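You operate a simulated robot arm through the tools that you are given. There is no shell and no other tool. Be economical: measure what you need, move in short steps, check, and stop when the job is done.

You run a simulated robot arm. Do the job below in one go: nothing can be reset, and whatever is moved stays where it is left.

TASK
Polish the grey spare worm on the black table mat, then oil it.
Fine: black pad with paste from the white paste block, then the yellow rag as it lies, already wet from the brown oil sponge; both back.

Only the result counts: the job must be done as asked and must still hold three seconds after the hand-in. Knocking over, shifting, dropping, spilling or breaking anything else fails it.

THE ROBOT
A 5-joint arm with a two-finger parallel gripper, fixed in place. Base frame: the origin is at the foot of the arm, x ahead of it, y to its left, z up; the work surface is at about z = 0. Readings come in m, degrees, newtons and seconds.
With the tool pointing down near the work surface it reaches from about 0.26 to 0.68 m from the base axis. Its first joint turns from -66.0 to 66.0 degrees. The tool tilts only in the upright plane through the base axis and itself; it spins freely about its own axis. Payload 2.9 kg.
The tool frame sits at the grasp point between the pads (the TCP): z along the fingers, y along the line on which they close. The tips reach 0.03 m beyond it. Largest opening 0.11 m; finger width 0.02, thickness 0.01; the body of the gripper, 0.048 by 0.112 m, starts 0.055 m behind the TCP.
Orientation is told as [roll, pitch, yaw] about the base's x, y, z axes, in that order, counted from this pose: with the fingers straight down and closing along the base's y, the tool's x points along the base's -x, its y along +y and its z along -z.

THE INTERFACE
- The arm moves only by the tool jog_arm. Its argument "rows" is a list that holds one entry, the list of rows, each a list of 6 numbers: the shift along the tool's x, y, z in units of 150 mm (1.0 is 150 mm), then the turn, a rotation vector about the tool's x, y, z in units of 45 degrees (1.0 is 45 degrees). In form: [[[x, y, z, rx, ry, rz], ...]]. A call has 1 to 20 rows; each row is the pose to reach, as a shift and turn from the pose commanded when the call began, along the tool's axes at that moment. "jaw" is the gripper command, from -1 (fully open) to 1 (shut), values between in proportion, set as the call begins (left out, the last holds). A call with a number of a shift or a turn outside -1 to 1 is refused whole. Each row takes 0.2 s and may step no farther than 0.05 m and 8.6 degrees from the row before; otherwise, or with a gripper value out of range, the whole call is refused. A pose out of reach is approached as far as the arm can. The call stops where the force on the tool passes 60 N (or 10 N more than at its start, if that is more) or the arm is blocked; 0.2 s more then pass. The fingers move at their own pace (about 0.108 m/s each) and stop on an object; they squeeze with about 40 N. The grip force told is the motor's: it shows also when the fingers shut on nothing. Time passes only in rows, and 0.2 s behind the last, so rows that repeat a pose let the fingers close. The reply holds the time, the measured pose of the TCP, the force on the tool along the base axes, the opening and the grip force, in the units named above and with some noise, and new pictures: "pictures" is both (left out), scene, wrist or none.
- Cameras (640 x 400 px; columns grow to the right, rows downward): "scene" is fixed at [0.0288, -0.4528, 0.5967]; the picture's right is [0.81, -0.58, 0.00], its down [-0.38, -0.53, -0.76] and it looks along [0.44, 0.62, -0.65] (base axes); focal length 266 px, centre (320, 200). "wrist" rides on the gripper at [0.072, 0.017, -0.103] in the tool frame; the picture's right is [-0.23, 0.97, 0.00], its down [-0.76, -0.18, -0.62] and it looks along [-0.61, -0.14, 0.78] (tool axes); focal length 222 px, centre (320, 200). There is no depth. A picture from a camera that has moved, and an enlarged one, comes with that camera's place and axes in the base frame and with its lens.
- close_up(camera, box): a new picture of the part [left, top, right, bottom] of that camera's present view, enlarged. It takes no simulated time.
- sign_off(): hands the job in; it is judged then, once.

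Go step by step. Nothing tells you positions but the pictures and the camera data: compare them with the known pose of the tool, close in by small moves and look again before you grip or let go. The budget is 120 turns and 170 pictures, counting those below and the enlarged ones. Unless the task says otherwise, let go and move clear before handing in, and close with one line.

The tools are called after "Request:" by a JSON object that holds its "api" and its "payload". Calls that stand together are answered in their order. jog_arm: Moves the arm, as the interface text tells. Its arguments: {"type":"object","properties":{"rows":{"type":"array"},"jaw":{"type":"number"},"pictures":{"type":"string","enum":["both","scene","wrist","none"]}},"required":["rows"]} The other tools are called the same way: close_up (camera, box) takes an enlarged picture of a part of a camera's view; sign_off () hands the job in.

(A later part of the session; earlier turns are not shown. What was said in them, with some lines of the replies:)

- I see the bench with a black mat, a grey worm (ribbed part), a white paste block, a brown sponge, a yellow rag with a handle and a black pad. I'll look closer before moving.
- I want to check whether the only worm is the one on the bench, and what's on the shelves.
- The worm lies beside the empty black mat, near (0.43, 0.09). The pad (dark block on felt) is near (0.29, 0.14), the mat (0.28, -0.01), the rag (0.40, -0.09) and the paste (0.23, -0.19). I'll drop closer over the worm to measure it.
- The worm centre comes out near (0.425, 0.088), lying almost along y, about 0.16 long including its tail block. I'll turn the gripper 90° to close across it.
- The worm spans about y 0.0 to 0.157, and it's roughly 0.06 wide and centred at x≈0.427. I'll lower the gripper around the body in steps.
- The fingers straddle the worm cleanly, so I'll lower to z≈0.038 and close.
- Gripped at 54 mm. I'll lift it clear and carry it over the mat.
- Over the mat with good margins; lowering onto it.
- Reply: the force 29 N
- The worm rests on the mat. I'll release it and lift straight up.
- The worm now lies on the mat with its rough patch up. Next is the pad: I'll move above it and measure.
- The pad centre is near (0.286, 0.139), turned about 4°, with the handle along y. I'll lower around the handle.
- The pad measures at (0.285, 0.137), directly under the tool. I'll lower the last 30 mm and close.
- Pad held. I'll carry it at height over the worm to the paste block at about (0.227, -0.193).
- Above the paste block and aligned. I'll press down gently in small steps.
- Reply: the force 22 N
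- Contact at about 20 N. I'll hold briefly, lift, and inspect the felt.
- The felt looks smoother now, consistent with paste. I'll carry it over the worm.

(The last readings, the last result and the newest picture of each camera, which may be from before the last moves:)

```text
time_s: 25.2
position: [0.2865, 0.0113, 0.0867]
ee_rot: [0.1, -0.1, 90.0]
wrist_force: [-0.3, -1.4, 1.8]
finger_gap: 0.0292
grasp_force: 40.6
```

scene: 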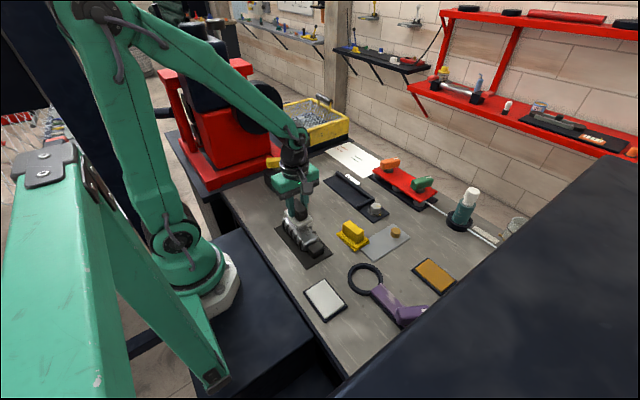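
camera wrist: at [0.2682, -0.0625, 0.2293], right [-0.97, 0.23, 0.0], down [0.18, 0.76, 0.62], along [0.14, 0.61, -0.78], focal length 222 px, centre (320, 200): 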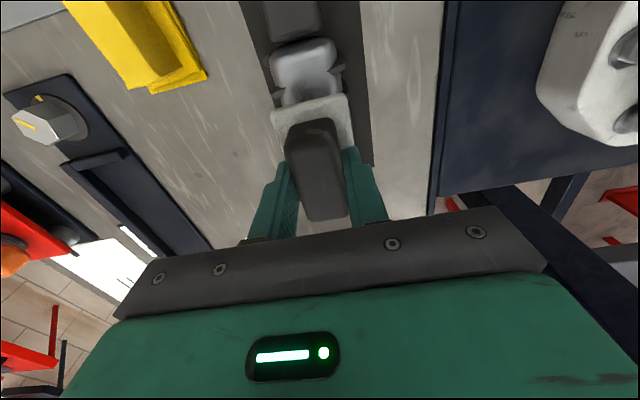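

Contact starts at z≈0.0865. I'll press 1 mm more and do slow lengthwise strokes.

Request:
{"api": "jog_arm", "payload": {"rows": [[[0, 0, 0.008, 0, 0, 0], [0.05, 0, 0.008, 0, 0, 0], [0.1, 0, 0.008, 0, 0, 0], [0.15, 0, 0.008, 0, 0, 0], [0.2, 0, 0.008, 0, 0, 0], [0.1, 0, 0.008, 0, 0, 0], [0, 0, 0.008, 0, 0, 0], [-0.1, 0, 0.008, 0, 0, 0], [-0.2, 0, 0.008, 0, 0, 0], [-0.1, 0, 0.008, 0, 0, 0], [0, 0, 0.008, 0, 0, 0]]], "pictures": "none"}}

Request:
{"api": "close_up", "payload": {"camera": "scene", "box": [250, 170, 350, 270]}}

```text
time_s: 27.6
position: [0.2868, 0.0119, 0.0844]
ee_rot: [-0.1, 0.0, 90.1]
wrist_force: [-0.6, 35.2, 40.3]
finger_gap: 0.0295
grasp_force: 39.9
```

```text
4.00 times, centred on (300, 220) of scene
camera zoom: at [0.0287, -0.4528, 0.5967], right [0.81, -0.58, 0.0], down [-0.38, -0.53, -0.76], along [0.44, 0.62, -0.65], focal length 1064 px, centre (400, 120)
```

zoom: 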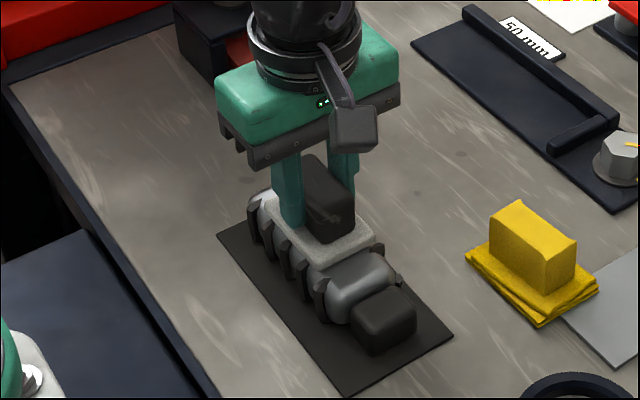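

Strokes completed without the worm shifting. I'll lift and inspect the surface.

Request:
{"api": "jog_arm", "payload": {"rows": [[[0, 0, -0.1, 0, 0, 0], [-0.3, 0, -0.3, 0, 0, 0], [-0.6, 0, -0.3, 0, 0, 0]]], "pictures": "wrist"}}

Request:
{"api": "close_up", "payload": {"camera": "scene", "box": [250, 170, 350, 270]}}

```text
refused: row 2 steps farther than a row can; nothing moved
```

```text
4.00 times, centred on (300, 220) of scene
camera zoom: at [0.0287, -0.4528, 0.5967], right [0.81, -0.58, 0.0], down [-0.38, -0.53, -0.76], along [0.44, 0.62, -0.65], focal length 1064 px, centre (400, 120)
```

zoom: 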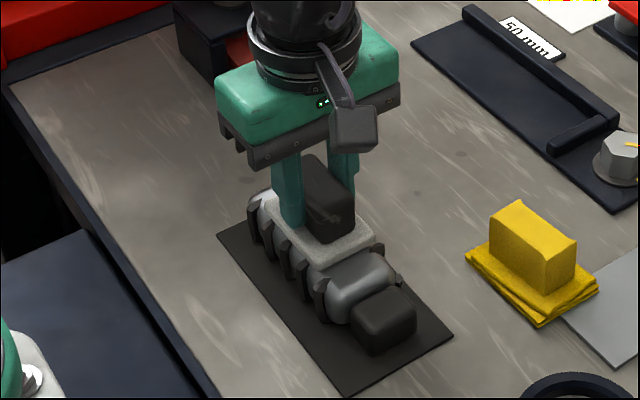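

Request:
{"api": "jog_arm", "payload": {"rows": [[[0, 0, -0.1, 0, 0, 0], [0, 0, -0.3, 0, 0, 0], [-0.3, 0, -0.3, 0, 0, 0], [-0.6, 0, -0.3, 0, 0, 0]]], "pictures": "wrist"}}

Request:
{"api": "close_up", "payload": {"camera": "scene", "box": [250, 170, 350, 270]}}

Request:
{"api": "close_up", "payload": {"camera": "wrist", "box": [220, 0, 400, 150]}}

```text
time_s: 28.6
position: [0.2845, 0.0988, 0.1298]
ee_rot: [0.0, 0.0, 90.0]
wrist_force: [0.4, -0.1, -1.3]
finger_gap: 0.0292
grasp_force: 40.0
camera wrist: at [0.2687, 0.0264, 0.2327], right [-0.97, 0.23, 0.0], down [0.18, 0.76, 0.62], along [0.14, 0.61, -0.78], focal length 222 px, centre (320, 200)
```

wrist: 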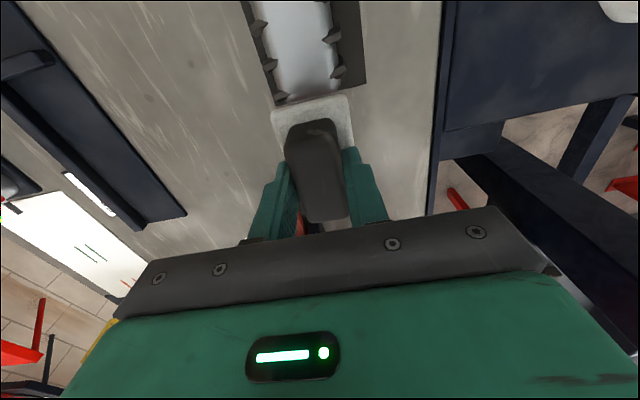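

```text
4.00 times, centred on (300, 220) of scene
camera zoom: at [0.0288, -0.4529, 0.5967], right [0.81, -0.58, 0.0], down [-0.38, -0.53, -0.76], along [0.44, 0.62, -0.65], focal length 1064 px, centre (400, 120)
```

zoom: 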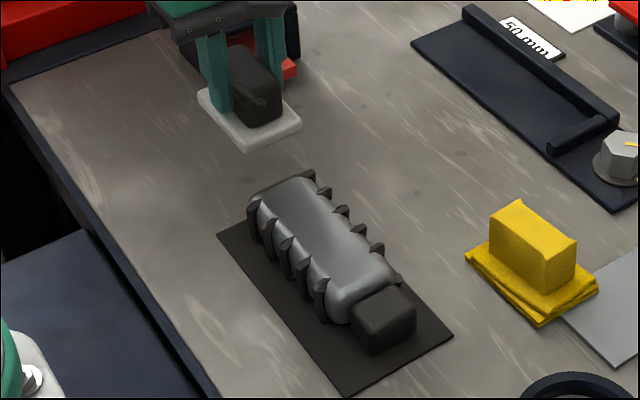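

```text
2.67 times, centred on (310, 75) of wrist
camera zoom: at [0.2687, 0.0264, 0.2327], right [-0.97, 0.23, 0.0], down [0.18, 0.76, 0.62], along [0.14, 0.61, -0.78], focal length 592 px, centre (347, 533)
```

zoom: 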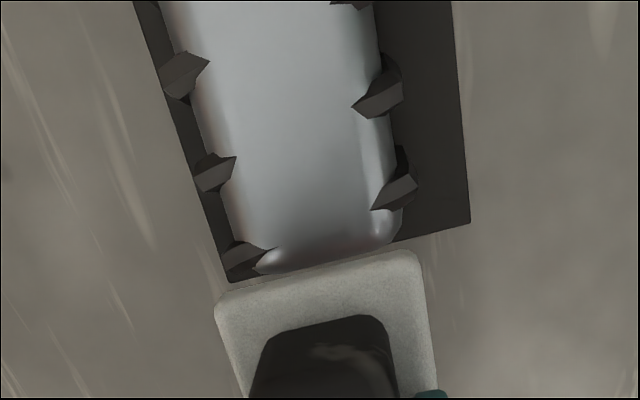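

The scratch patch is gone and the worm is polished. Putting the pad back where it stood, at (0.2855, 0.138) with yaw 86°.

Request:
{"api": "jog_arm", "payload": {"rows": [[[-0.13, 0, 0, 0, 0, 0.05], [-0.253, 0, 0, 0, 0, 0.09], [-0.253, 0, 0, 0, 0, 0.09]]], "pictures": "none"}}

Request:
{"api": "jog_arm", "payload": {"rows": [[[0, 0, 0.2, 0, 0, 0], [0, 0, 0.4, 0, 0, 0], [0, 0, 0.5, 0, 0, 0], [0, 0, 0.52, 0, 0, 0]]], "pictures": "none"}}

Request:
{"api": "close_up", "payload": {"camera": "scene", "box": [230, 140, 330, 240]}}

```text
time_s: 29.4
position: [0.2845, 0.1384, 0.1285]
ee_rot: [0.0, 0.0, 85.9]
wrist_force: [0.1, 0.2, -1.4]
finger_gap: 0.0294
grasp_force: 40.2
```

```text
time_s: 30.4
position: [0.2853, 0.138, 0.0519]
ee_rot: [0.0, 0.0, 85.9]
wrist_force: [0.7, 0.0, -0.6]
finger_gap: 0.0293
grasp_force: 39.2
```

```text
4.00 times, centred on (280, 190) of scene
camera zoom: at [0.0288, -0.4528, 0.5967], right [0.81, -0.58, 0.0], down [-0.38, -0.53, -0.76], along [0.44, 0.62, -0.65], focal length 1064 px, centre (480, 240)
```

zoom: 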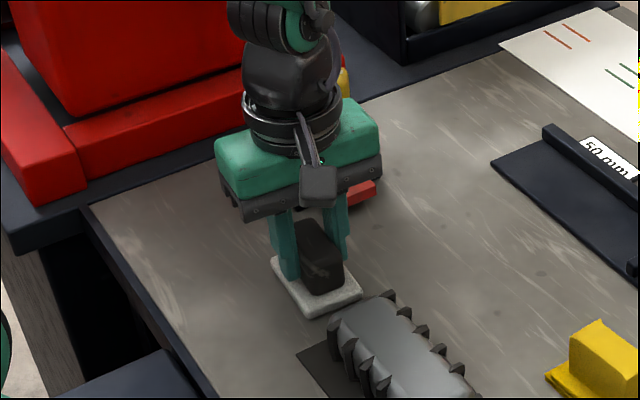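

Request:
{"api": "jog_arm", "payload": {"rows": [[[0, 0, 0.007, 0, 0, 0], [0, 0, 0.014, 0, 0, 0], [0, 0, 0.017, 0, 0, 0]]], "pictures": "none"}}

```text
time_s: 31.2
position: [0.2868, 0.1371, 0.0503]
ee_rot: [0.0, 0.1, 85.9]
wrist_force: [-0.1, -0.3, -0.9]
finger_gap: 0.0293
grasp_force: 40.1
```

Request:
{"api": "jog_arm", "payload": {"rows": [[[0, 0, 0.005, 0, 0, 0], [0, 0, 0.01, 0, 0, 0]]], "pictures": "none"}}

```text
time_s: 31.8
position: [0.286, 0.1398, 0.0479]
ee_rot: [-0.1, 0.0, 85.9]
wrist_force: [-1.1, -3.5, 9.4]
finger_gap: 0.0293
grasp_force: 40.4
```

Light contact. I'll release and lift off.

Request:
{"api": "jog_arm", "payload": {"rows": [[[0, 0, -0.004, 0, 0, 0], [0, 0, -0.004, 0, 0, 0], [0, 0, -0.004, 0, 0, 0], [0, 0, -0.2, 0, 0, 0], [0, 0, -0.45, 0, 0, 0], [0, 0, -0.7, 0, 0, 0]]], "jaw": -0.3, "pictures": "wrist"}}

Request:
{"api": "close_up", "payload": {"camera": "scene", "box": [230, 140, 330, 240]}}

Request:
{"api": "close_up", "payload": {"camera": "scene", "box": [320, 200, 400, 260]}}

```text
time_s: 33.2
position: [0.286, 0.1376, 0.1525]
ee_rot: [0.0, 0.0, 85.9]
wrist_force: [1.5, 0.2, -0.7]
finger_gap: 0.0712
grasp_force: 0.1
camera wrist: at [0.2656, 0.0668, 0.2563], right [-0.96, 0.3, 0.0], down [0.23, 0.75, 0.62], along [0.18, 0.6, -0.78], focal length 222 px, centre (320, 200)
```

wrist: 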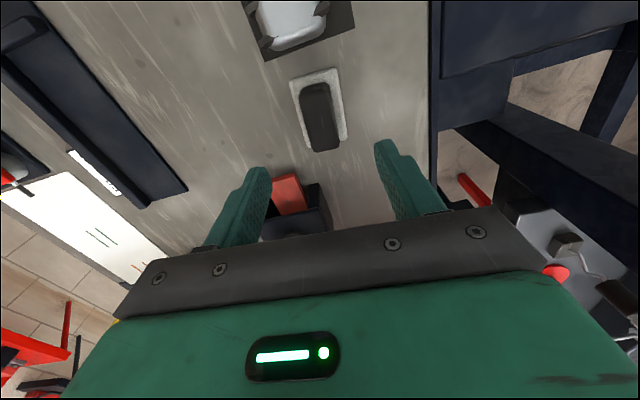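

```text
4.00 times, centred on (280, 190) of scene
camera zoom: at [0.0288, -0.4528, 0.5967], right [0.81, -0.58, 0.0], down [-0.38, -0.53, -0.76], along [0.44, 0.62, -0.65], focal length 1064 px, centre (480, 240)
```

zoom: 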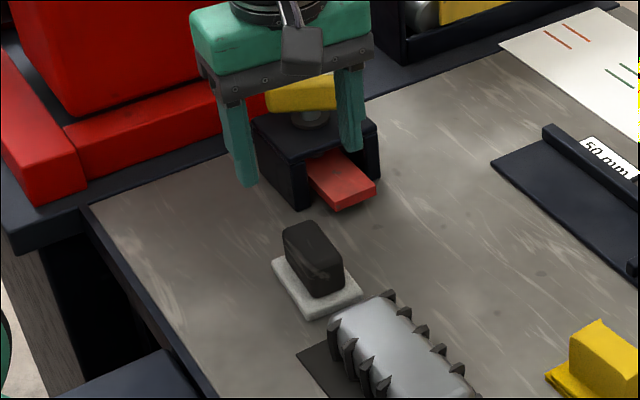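

```text
6.67 times, centred on (360, 230) of scene
camera zoom: at [0.0288, -0.4528, 0.5967], right [0.81, -0.58, 0.0], down [-0.38, -0.53, -0.76], along [0.44, 0.62, -0.65], focal length 1774 px, centre (53, 0)
```

zoom: 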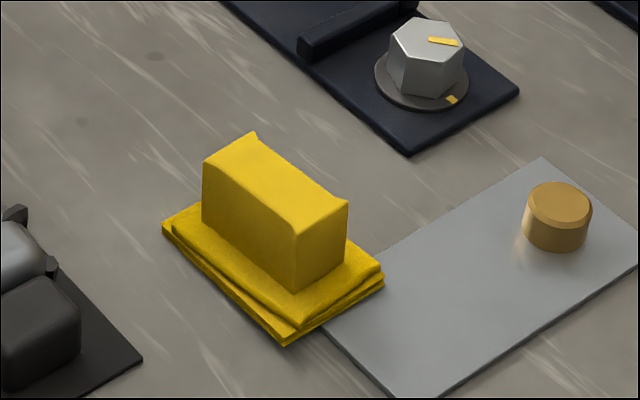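

The pad stands exactly as before. Now to the rag, near (0.41, -0.08).

Request:
{"api": "jog_arm", "payload": {"rows": [[[0.23, -0.15, 0, 0, 0, 0], [0.47, -0.3, 0, 0, 0, 0], [0.703, -0.451, 0, 0, 0, 0]]], "pictures": "none"}}

Request:
{"api": "jog_arm", "payload": {"rows": [[[0.23, -0.16, 0, 0, 0, 0], [0.46, -0.32, 0, 0, 0, 0], [0.688, -0.477, 0, 0, 0, 0], [0.688, -0.477, 0, 0, 0, 0]]], "pictures": "wrist"}}

Request:
{"api": "close_up", "payload": {"camera": "wrist", "box": [220, 0, 420, 200]}}

```text
time_s: 34.0
position: [0.3446, 0.0291, 0.1511]
ee_rot: [0.1, 0.0, 86.1]
wrist_force: [-0.1, 0.2, -0.2]
finger_gap: 0.0716
grasp_force: 0.1
```

```text
time_s: 35.0
position: [0.4099, -0.0807, 0.152]
ee_rot: [0.0, 0.1, 85.9]
wrist_force: [0.3, -0.3, 0.0]
finger_gap: 0.0717
grasp_force: 0.0
camera wrist: at [0.3884, -0.1525, 0.2553], right [-0.96, 0.3, 0.0], down [0.23, 0.75, 0.62], along [0.18, 0.6, -0.78], focal length 222 px, centre (320, 200)
```

wrist: 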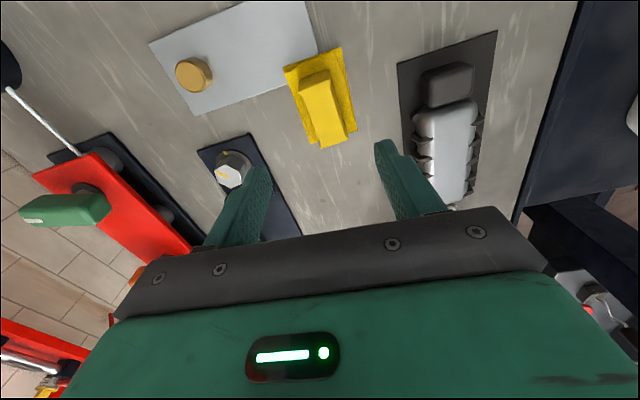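

```text
2.00 times, centred on (320, 100) of wrist
camera zoom: at [0.3884, -0.1525, 0.2553], right [-0.96, 0.3, 0.0], down [0.23, 0.75, 0.62], along [0.18, 0.6, -0.78], focal length 444 px, centre (320, 400)
```

zoom: 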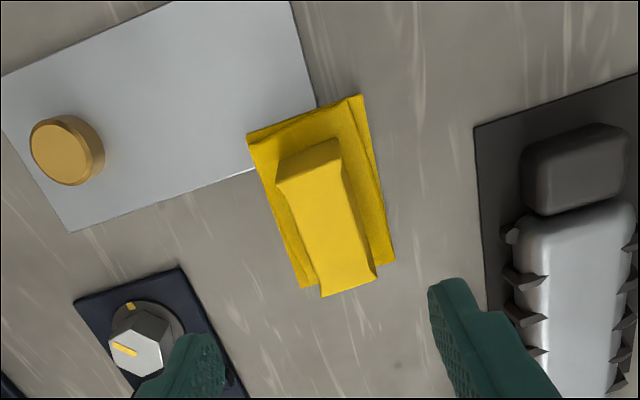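

The rag is axis-aligned, centred near (0.402, -0.089), with its handle about 0.03 wide. I'll align and lower.

Request:
{"api": "jog_arm", "payload": {"rows": [[[0.03, 0.03, 0.15, 0, 0, -0.05], [0.06, 0.046, 0.3, 0, 0, -0.09], [0.06, 0.046, 0.45, 0, 0, -0.09], [0.06, 0.046, 0.5, 0, 0, -0.09]]], "pictures": "wrist"}}

Request:
{"api": "close_up", "payload": {"camera": "scene", "box": [310, 170, 410, 270]}}

```text
time_s: 36.0
position: [0.4034, -0.0885, 0.0769]
ee_rot: [-0.1, 0.0, 90.0]
wrist_force: [0.6, 0.1, 0.3]
finger_gap: 0.0713
grasp_force: 0.1
camera wrist: at [0.3869, -0.1607, 0.181], right [-0.97, 0.23, 0.0], down [0.18, 0.76, 0.62], along [0.14, 0.61, -0.78], focal length 222 px, centre (320, 200)
```

wrist: 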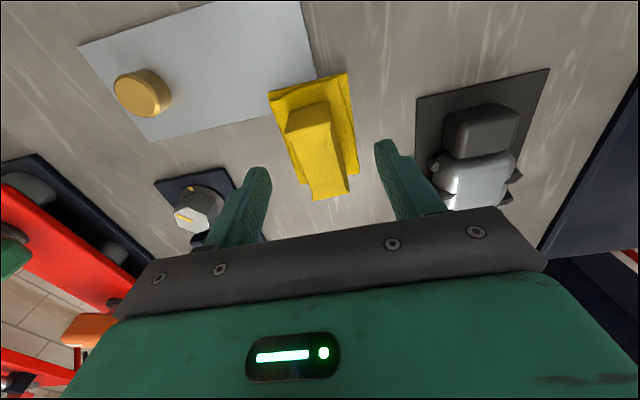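

```text
4.00 times, centred on (360, 220) of scene
camera zoom: at [0.0288, -0.4528, 0.5967], right [0.81, -0.58, 0.0], down [-0.38, -0.53, -0.76], along [0.44, 0.62, -0.65], focal length 1064 px, centre (160, 120)
```

zoom: 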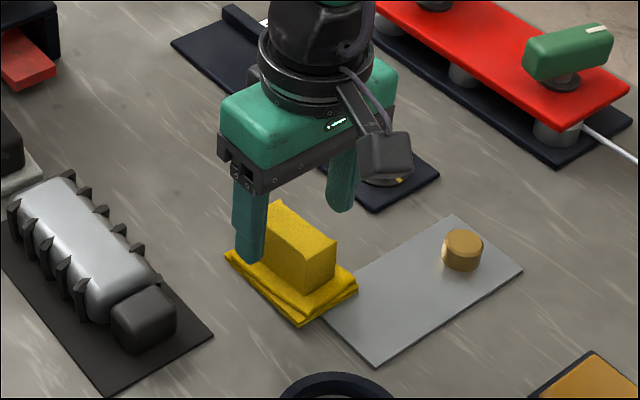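

Request:
{"api": "jog_arm", "payload": {"rows": [[[0.013, 0, 0.08, 0, 0, 0], [0.013, 0, 0.167, 0, 0, 0]]], "pictures": "none"}}

Request:
{"api": "close_up", "payload": {"camera": "scene", "box": [320, 190, 400, 270]}}

```text
time_s: 36.6
position: [0.4028, -0.0901, 0.0521]
ee_rot: [0.1, 0.0, 90.0]
wrist_force: [0.2, 0.4, 0.1]
finger_gap: 0.0715
grasp_force: 0.0
```

```text
5.00 times, centred on (360, 230) of scene
camera zoom: at [0.0288, -0.4528, 0.5967], right [0.81, -0.58, 0.0], down [-0.38, -0.53, -0.76], along [0.44, 0.62, -0.65], focal length 1330 px, centre (120, 50)
```

zoom: 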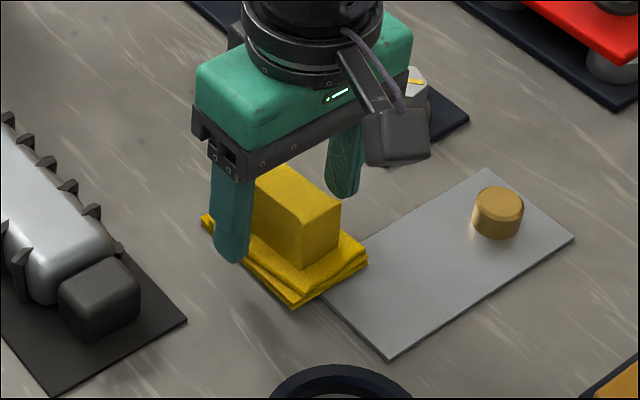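

Request:
{"api": "jog_arm", "payload": {"rows": [[[0, 0, 0, 0, 0, 0], [0, 0, 0, 0, 0, 0], [0, 0, 0, 0, 0, 0]]], "jaw": 1, "pictures": "none"}}

Request:
{"api": "jog_arm", "payload": {"rows": [[[0, 0, -0.1, 0, 0, 0], [0, 0, -0.3, 0, 0, 0], [0, 0, -0.53, 0, 0, 0]]], "pictures": "wrist"}}

Request:
{"api": "close_up", "payload": {"camera": "scene", "box": [310, 170, 410, 270]}}

```text
time_s: 37.4
position: [0.4028, -0.0894, 0.0522]
ee_rot: [0.0, -0.1, 90.0]
wrist_force: [1.2, 0.1, 0.4]
finger_gap: 0.0289
grasp_force: 40.2
```

```text
time_s: 38.2
position: [0.4027, -0.0898, 0.133]
ee_rot: [0.0, 0.0, 89.9]
wrist_force: [0.0, 0.2, -0.2]
finger_gap: 0.0289
grasp_force: 40.5
camera wrist: at [0.3877, -0.1615, 0.2367], right [-0.97, 0.23, 0.0], down [0.18, 0.76, 0.62], along [0.14, 0.61, -0.78], focal length 222 px, centre (320, 200)
```

wrist: 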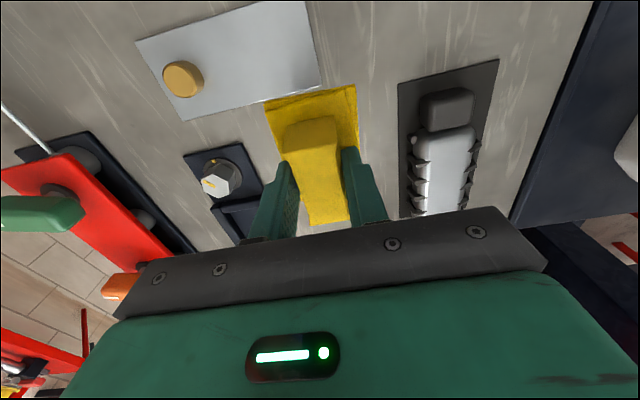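

```text
4.00 times, centred on (360, 220) of scene
camera zoom: at [0.0288, -0.4528, 0.5967], right [0.81, -0.58, 0.0], down [-0.38, -0.53, -0.76], along [0.44, 0.62, -0.65], focal length 1064 px, centre (160, 120)
```

zoom: 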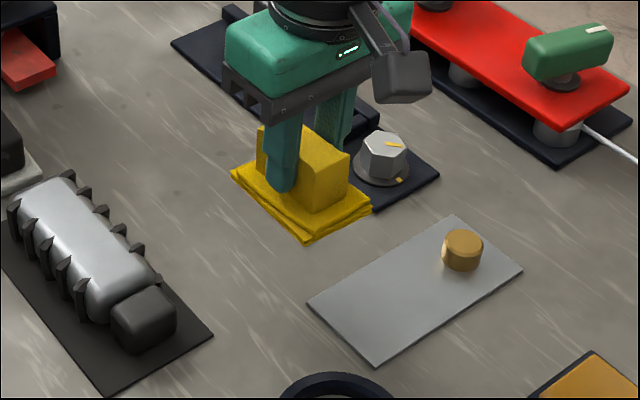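

The rag is held and the plate is undisturbed. I'll carry it over the worm.

Request:
{"api": "jog_arm", "payload": {"rows": [[[-0.168, 0.197, 0, 0, 0, 0], [-0.336, 0.394, 0, 0, 0, 0], [-0.504, 0.59, 0, 0, 0, 0], [-0.671, 0.787, 0, 0, 0, 0], [-0.671, 0.787, 0.1, 0, 0, 0], [-0.671, 0.787, 0.2, 0, 0, 0]]], "pictures": "none"}}

Request:
{"api": "close_up", "payload": {"camera": "scene", "box": [250, 170, 350, 270]}}

```text
time_s: 39.6
position: [0.2836, 0.0091, 0.1018]
ee_rot: [0.0, 0.0, 89.9]
wrist_force: [0.6, -0.3, -0.2]
finger_gap: 0.0293
grasp_force: 39.6
```

```text
4.00 times, centred on (300, 220) of scene
camera zoom: at [0.0288, -0.4528, 0.5967], right [0.81, -0.58, 0.0], down [-0.38, -0.53, -0.76], along [0.44, 0.62, -0.65], focal length 1064 px, centre (400, 120)
```

zoom: 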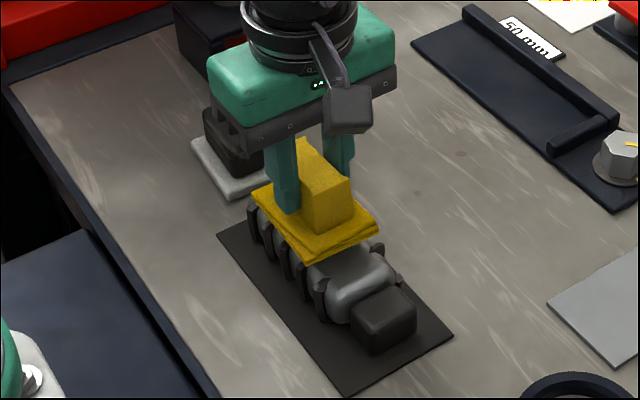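

Request:
{"api": "jog_arm", "payload": {"rows": [[[0, -0.007, 0.02, 0, 0, 0], [0, -0.01, 0.04, 0, 0, 0], [0, -0.01, 0.06, 0, 0, 0]]], "pictures": "none"}}

Request:
{"api": "jog_arm", "payload": {"rows": [[[0, 0, 0.007, 0, 0, 0], [0, 0, 0.013, 0, 0, 0]]], "pictures": "none"}}

```text
time_s: 40.4
position: [0.2863, 0.0114, 0.0933]
ee_rot: [0.0, 0.0, 90.0]
wrist_force: [-0.6, 0.5, -0.7]
finger_gap: 0.029
grasp_force: 40.0
```

```text
time_s: 41.0
position: [0.2864, 0.0104, 0.0916]
ee_rot: [0.0, 0.0, 90.0]
wrist_force: [-0.3, 0.3, 0.6]
finger_gap: 0.029
grasp_force: 40.5
```

Request:
{"api": "jog_arm", "payload": {"rows": [[[0, 0, 0.007, 0, 0, 0], [0, 0, 0.013, 0, 0, 0]]], "pictures": "none"}}

```text
time_s: 41.6
position: [0.2863, 0.0106, 0.0888]
ee_rot: [0.0, 0.0, 90.1]
wrist_force: [0.1, 0.0, -0.1]
finger_gap: 0.029
grasp_force: 39.7
```

Request:
{"api": "jog_arm", "payload": {"rows": [[[0, 0, 0.007, 0, 0, 0], [0, 0, 0.013, 0, 0, 0]]], "pictures": "none"}}

```text
time_s: 42.2
position: [0.2862, 0.0123, 0.0879]
ee_rot: [-0.1, -0.1, 90.1]
wrist_force: [-5.2, -4.3, 20.9]
finger_gap: 0.0289
grasp_force: 39.8
```

Contact at about 20 N. Wiping with the same strokes.

Request:
{"api": "jog_arm", "payload": {"rows": [[[0.05, 0, 0, 0, 0, 0], [0.1, 0, 0, 0, 0, 0], [0.15, 0, 0, 0, 0, 0], [0.2, 0, 0, 0, 0, 0], [0.1, 0, 0, 0, 0, 0], [0, 0, 0, 0, 0, 0], [-0.1, 0, 0, 0, 0, 0], [-0.2, 0, 0, 0, 0, 0], [-0.1, 0, 0, 0, 0, 0], [0, 0, 0, 0, 0, 0]]], "pictures": "none"}}

Request:
{"api": "jog_arm", "payload": {"rows": [[[0, 0, -0.1, 0, 0, 0], [0, 0, -0.3, 0, 0, 0], [0.15, -0.3, -0.3, 0, 0, 0], [0.3, -0.55, -0.3, 0, 0, 0]]], "pictures": "wrist"}}

Request:
{"api": "close_up", "payload": {"camera": "scene", "box": [250, 170, 350, 270]}}

```text
time_s: 44.4
position: [0.2861, 0.0115, 0.0878]
ee_rot: [0.2, 0.0, 90.0]
wrist_force: [0.4, -0.2, -0.7]
finger_gap: 0.0292
grasp_force: 40.5
```

```text
refused: row 3 steps farther than a row can; nothing moved
```

```text
4.00 times, centred on (300, 220) of scene
camera zoom: at [0.0288, -0.4528, 0.5967], right [0.81, -0.58, 0.0], down [-0.38, -0.53, -0.76], along [0.44, 0.62, -0.65], focal length 1064 px, centre (400, 120)
```

zoom: 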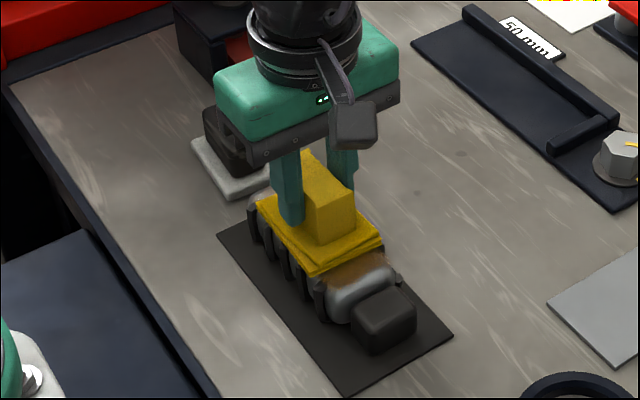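

An oily brown film is visible. I'll lift to check the coverage.

Request:
{"api": "jog_arm", "payload": {"rows": [[[0, 0, -0.1, 0, 0, 0], [0, 0, -0.3, 0, 0, 0], [0.1, -0.25, -0.3, 0, 0, 0], [0.2, -0.5, -0.3, 0, 0, 0]]], "pictures": "none"}}

Request:
{"api": "close_up", "payload": {"camera": "scene", "box": [250, 170, 350, 270]}}

Request:
{"api": "close_up", "payload": {"camera": "wrist", "box": [320, 0, 600, 200]}}

```text
time_s: 45.4
position: [0.3619, -0.0177, 0.1309]
ee_rot: [0.1, 0.0, 90.0]
wrist_force: [-0.4, 0.2, -0.1]
finger_gap: 0.0291
grasp_force: 39.8
```

```text
4.00 times, centred on (300, 220) of scene
camera zoom: at [0.0288, -0.4528, 0.5967], right [0.81, -0.58, 0.0], down [-0.38, -0.53, -0.76], along [0.44, 0.62, -0.65], focal length 1064 px, centre (400, 120)
```

zoom: 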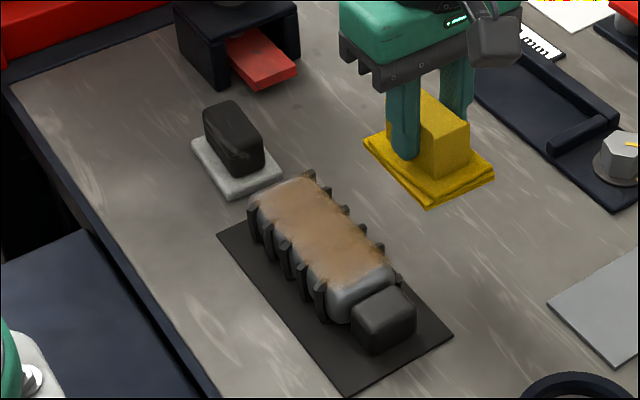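

```text
2.00 times, centred on (460, 100) of wrist
camera zoom: at [0.3455, -0.0912, 0.2351], right [-0.97, 0.23, 0.0], down [0.18, 0.76, 0.62], along [0.14, 0.61, -0.78], focal length 444 px, centre (40, 400)
```

zoom: 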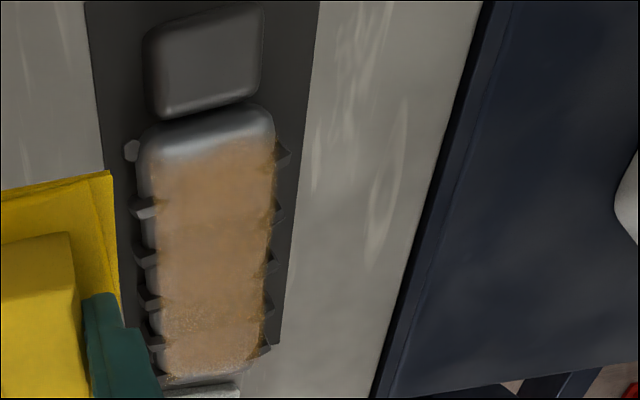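

The film covers the polished zone, but it's speckled at the +y end. I'll give one more light pass with slightly firmer contact.

Request:
{"api": "jog_arm", "payload": {"rows": [[[-0.1, 0.25, 0, 0, 0, 0], [-0.2, 0.5, 0, 0, 0, 0], [-0.2, 0.5, 0.18, 0, 0, 0], [-0.2, 0.5, 0.28, 0, 0, 0], [-0.2, 0.5, 0.3, 0, 0, 0], [-0.2, 0.5, 0.306, 0, 0, 0]]], "pictures": "none"}}

Request:
{"api": "jog_arm", "payload": {"rows": [[[-0.05, 0, 0, 0, 0, 0], [-0.1, 0, 0, 0, 0, 0], [-0.15, 0, 0, 0, 0, 0], [-0.2, 0, 0, 0, 0, 0], [-0.2, 0, 0, 0, 0, 0], [-0.15, 0, 0, 0, 0, 0], [-0.1, 0, 0, 0, 0, 0], [-0.15, 0, 0, 0, 0, 0], [-0.2, 0, 0, 0, 0, 0], [-0.1, 0, 0, 0, 0, 0]]], "pictures": "none"}}

```text
time_s: 46.8
position: [0.2861, 0.0102, 0.0866]
ee_rot: [-0.2, -0.1, 89.8]
wrist_force: [-7.7, -10.2, 32.1]
finger_gap: 0.029
grasp_force: 40.5
```

```text
time_s: 49.0
position: [0.2854, 0.026, 0.0865]
ee_rot: [0.0, 0.0, 89.9]
wrist_force: [-0.3, -0.3, -0.7]
finger_gap: 0.0289
grasp_force: 40.0
```

Request:
{"api": "jog_arm", "payload": {"rows": [[[0, 0, -0.1, 0, 0, 0], [0, 0, -0.3, 0, 0, 0], [0.1, -0.25, -0.3, 0, 0, 0], [0.2, -0.5, -0.3, 0, 0, 0], [0.35, -0.65, -0.3, 0, 0, 0]]], "pictures": "wrist"}}

Request:
{"api": "close_up", "payload": {"camera": "scene", "box": [250, 170, 370, 270]}}

Request:
{"api": "close_up", "payload": {"camera": "wrist", "box": [360, 30, 560, 230]}}

```text
time_s: 50.2
position: [0.3845, -0.0282, 0.1309]
ee_rot: [0.0, 0.0, 90.0]
wrist_force: [1.0, 0.7, -1.3]
finger_gap: 0.0293
grasp_force: 40.2
camera wrist: at [0.3681, -0.1006, 0.2344], right [-0.97, 0.23, 0.0], down [0.18, 0.76, 0.62], along [0.14, 0.61, -0.78], focal length 222 px, centre (320, 200)
```

wrist: 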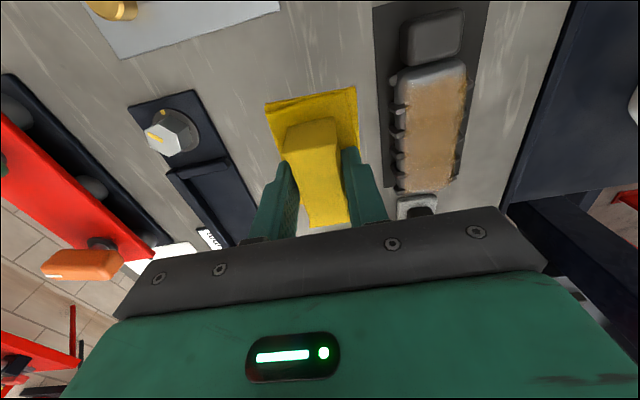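

```text
4.00 times, centred on (310, 220) of scene
camera zoom: at [0.0288, -0.4528, 0.5967], right [0.81, -0.58, 0.0], down [-0.38, -0.53, -0.76], along [0.44, 0.62, -0.65], focal length 1064 px, centre (360, 120)
```

zoom: 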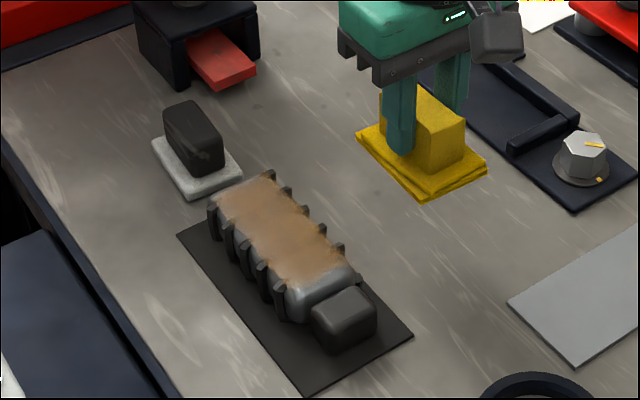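

```text
2.00 times, centred on (460, 130) of wrist
camera zoom: at [0.3681, -0.1006, 0.2344], right [-0.97, 0.23, 0.0], down [0.18, 0.76, 0.62], along [0.14, 0.61, -0.78], focal length 444 px, centre (40, 340)
```

zoom: 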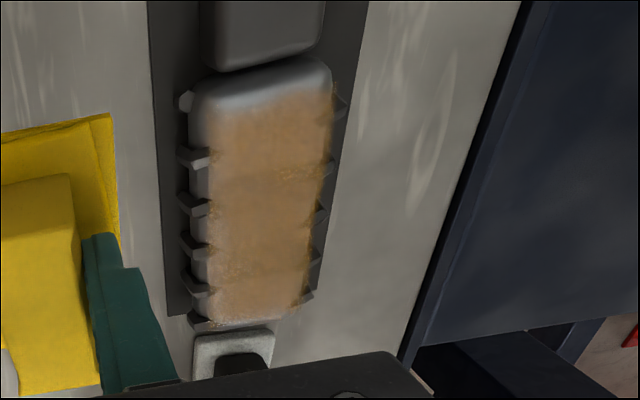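

Oil film is even on the polished zone and the worm and mat are unmoved. Returning the rag to its spot.

Request:
{"api": "jog_arm", "payload": {"rows": [[[0.2, -0.06, 0, 0, 0, 0], [0.413, -0.126, 0, 0, 0, 0], [0.413, -0.126, 0, 0, 0, 0]]], "pictures": "none"}}

Request:
{"api": "jog_arm", "payload": {"rows": [[[0, 0, 0.2, 0, 0, 0], [0, 0, 0.4, 0, 0, 0], [0, 0, 0.46, 0, 0, 0]]], "pictures": "none"}}

Request:
{"api": "close_up", "payload": {"camera": "scene", "box": [320, 190, 400, 270]}}

```text
time_s: 51.0
position: [0.4031, -0.0911, 0.1302]
ee_rot: [0.0, 0.1, 90.0]
wrist_force: [1.3, -0.4, -2.0]
finger_gap: 0.0291
grasp_force: 40.1
```

```text
time_s: 51.8
position: [0.4033, -0.089, 0.0602]
ee_rot: [0.0, 0.0, 89.9]
wrist_force: [-0.1, 1.0, 0.0]
finger_gap: 0.0293
grasp_force: 39.8
```

```text
5.00 times, centred on (360, 230) of scene
camera zoom: at [0.0288, -0.4528, 0.5967], right [0.81, -0.58, 0.0], down [-0.38, -0.53, -0.76], along [0.44, 0.62, -0.65], focal length 1330 px, centre (120, 50)
```

zoom: 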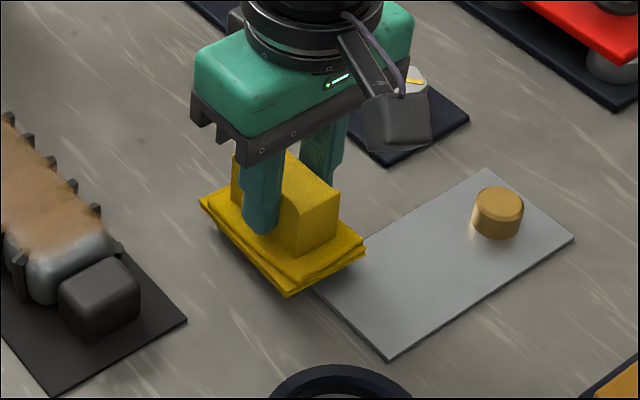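

Request:
{"api": "jog_arm", "payload": {"rows": [[[0, 0, 0.02, 0, 0, 0], [0, 0, 0.04, 0, 0, 0], [0, 0, 0.047, 0, 0, 0]]], "pictures": "none"}}

```text
time_s: 52.6
position: [0.4016, -0.0886, 0.0541]
ee_rot: [-0.1, 0.0, 90.1]
wrist_force: [0.1, 0.3, 0.0]
finger_gap: 0.029
grasp_force: 39.6
```

Request:
{"api": "jog_arm", "payload": {"rows": [[[0, 0, 0.006, 0, 0, 0], [0, 0, 0.012, 0, 0, 0]]], "pictures": "none"}}

```text
time_s: 53.2
position: [0.4018, -0.0888, 0.055]
ee_rot: [0.0, 0.0, 90.0]
wrist_force: [0.0, -0.2, -0.9]
finger_gap: 0.0292
grasp_force: 39.2
```

Request:
{"api": "jog_arm", "payload": {"rows": [[[0, 0, 0.004, 0, 0, 0], [0, 0, 0.008, 0, 0, 0]]], "pictures": "none"}}

```text
time_s: 53.8
position: [0.4016, -0.0881, 0.0528]
ee_rot: [0.0, 0.0, 90.0]
wrist_force: [-0.5, -0.5, -0.9]
finger_gap: 0.0295
grasp_force: 39.6
```

Request:
{"api": "jog_arm", "payload": {"rows": [[[0.005, -0.004, 0.006, 0, 0, 0], [0.007, -0.004, 0.01, 0, 0, 0]]], "pictures": "none"}}

```text
time_s: 54.4
position: [0.4027, -0.0898, 0.0516]
ee_rot: [0.0, -0.1, 90.0]
wrist_force: [-2.8, 3.3, 9.4]
finger_gap: 0.0291
grasp_force: 40.1
```

Light contact, in place. Releasing and lifting clear.

Request:
{"api": "jog_arm", "payload": {"rows": [[[0, 0, -0.004, 0, 0, 0], [0, 0, -0.004, 0, 0, 0], [0, 0, -0.004, 0, 0, 0], [0, 0, -0.2, 0, 0, 0], [0, 0, -0.5, 0, 0, 0], [0, 0, -0.8, 0, 0, 0], [0, 0, -1, 0, 0, 0]]], "jaw": -0.3, "pictures": "both"}}

Request:
{"api": "close_up", "payload": {"camera": "scene", "box": [320, 200, 400, 260]}}

Request:
{"api": "close_up", "payload": {"camera": "scene", "box": [250, 170, 370, 270]}}

```text
time_s: 56.0
position: [0.403, -0.0928, 0.2013]
ee_rot: [-0.1, 0.0, 90.0]
wrist_force: [1.7, -0.4, 0.0]
finger_gap: 0.0714
grasp_force: 0.0
camera wrist: at [0.3868, -0.1647, 0.3062], right [-0.97, 0.23, 0.0], down [0.18, 0.76, 0.62], along [0.14, 0.61, -0.78], focal length 222 px, centre (320, 200)
```

scene: 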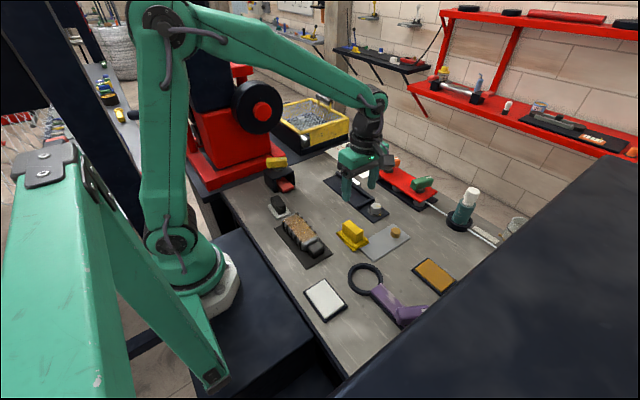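
wrist: 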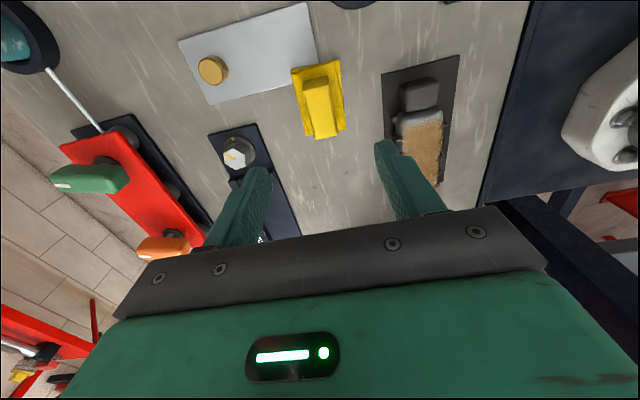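

```text
6.67 times, centred on (360, 230) of scene
camera zoom: at [0.0288, -0.4528, 0.5967], right [0.81, -0.58, 0.0], down [-0.38, -0.53, -0.76], along [0.44, 0.62, -0.65], focal length 1774 px, centre (53, 0)
```

zoom: 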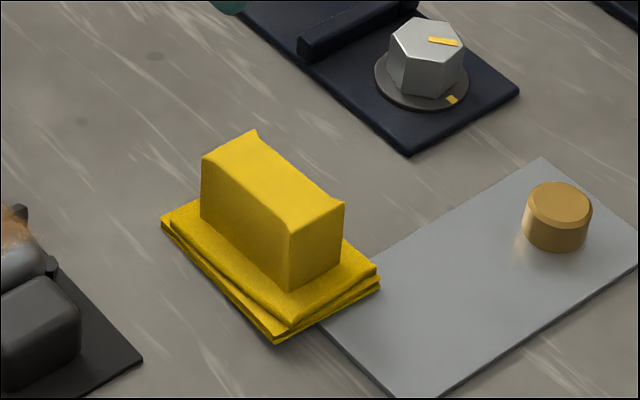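

```text
4.00 times, centred on (310, 220) of scene
camera zoom: at [0.0288, -0.4528, 0.5967], right [0.81, -0.58, 0.0], down [-0.38, -0.53, -0.76], along [0.44, 0.62, -0.65], focal length 1064 px, centre (360, 120)
```

zoom: 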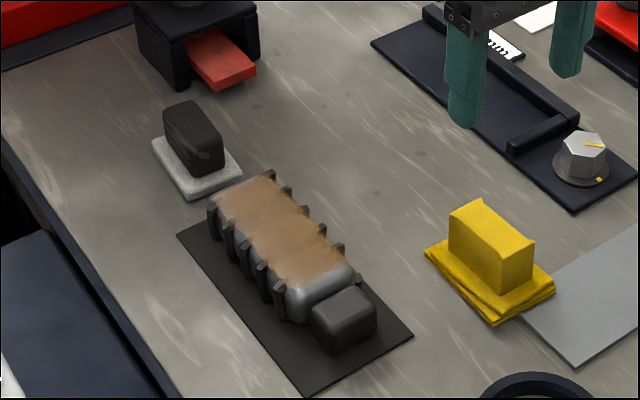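

The worm is on the black mat, polished and oiled. The pad and rag are back where they stood, and the arm is clear, so I'm handing in.

Request:
{"api": "sign_off", "payload": {}}

```text
The job is handed in.
```

I moved the worm onto the black mat, polished it with the pasted black pad and oiled it with the yellow rag as it lay. Pad and rag are back within about 2 mm of where they stood, nothing else looks disturbed, and the job is handed in; the smooth end next to the tail block, outside the scratched area, got no visible oil.
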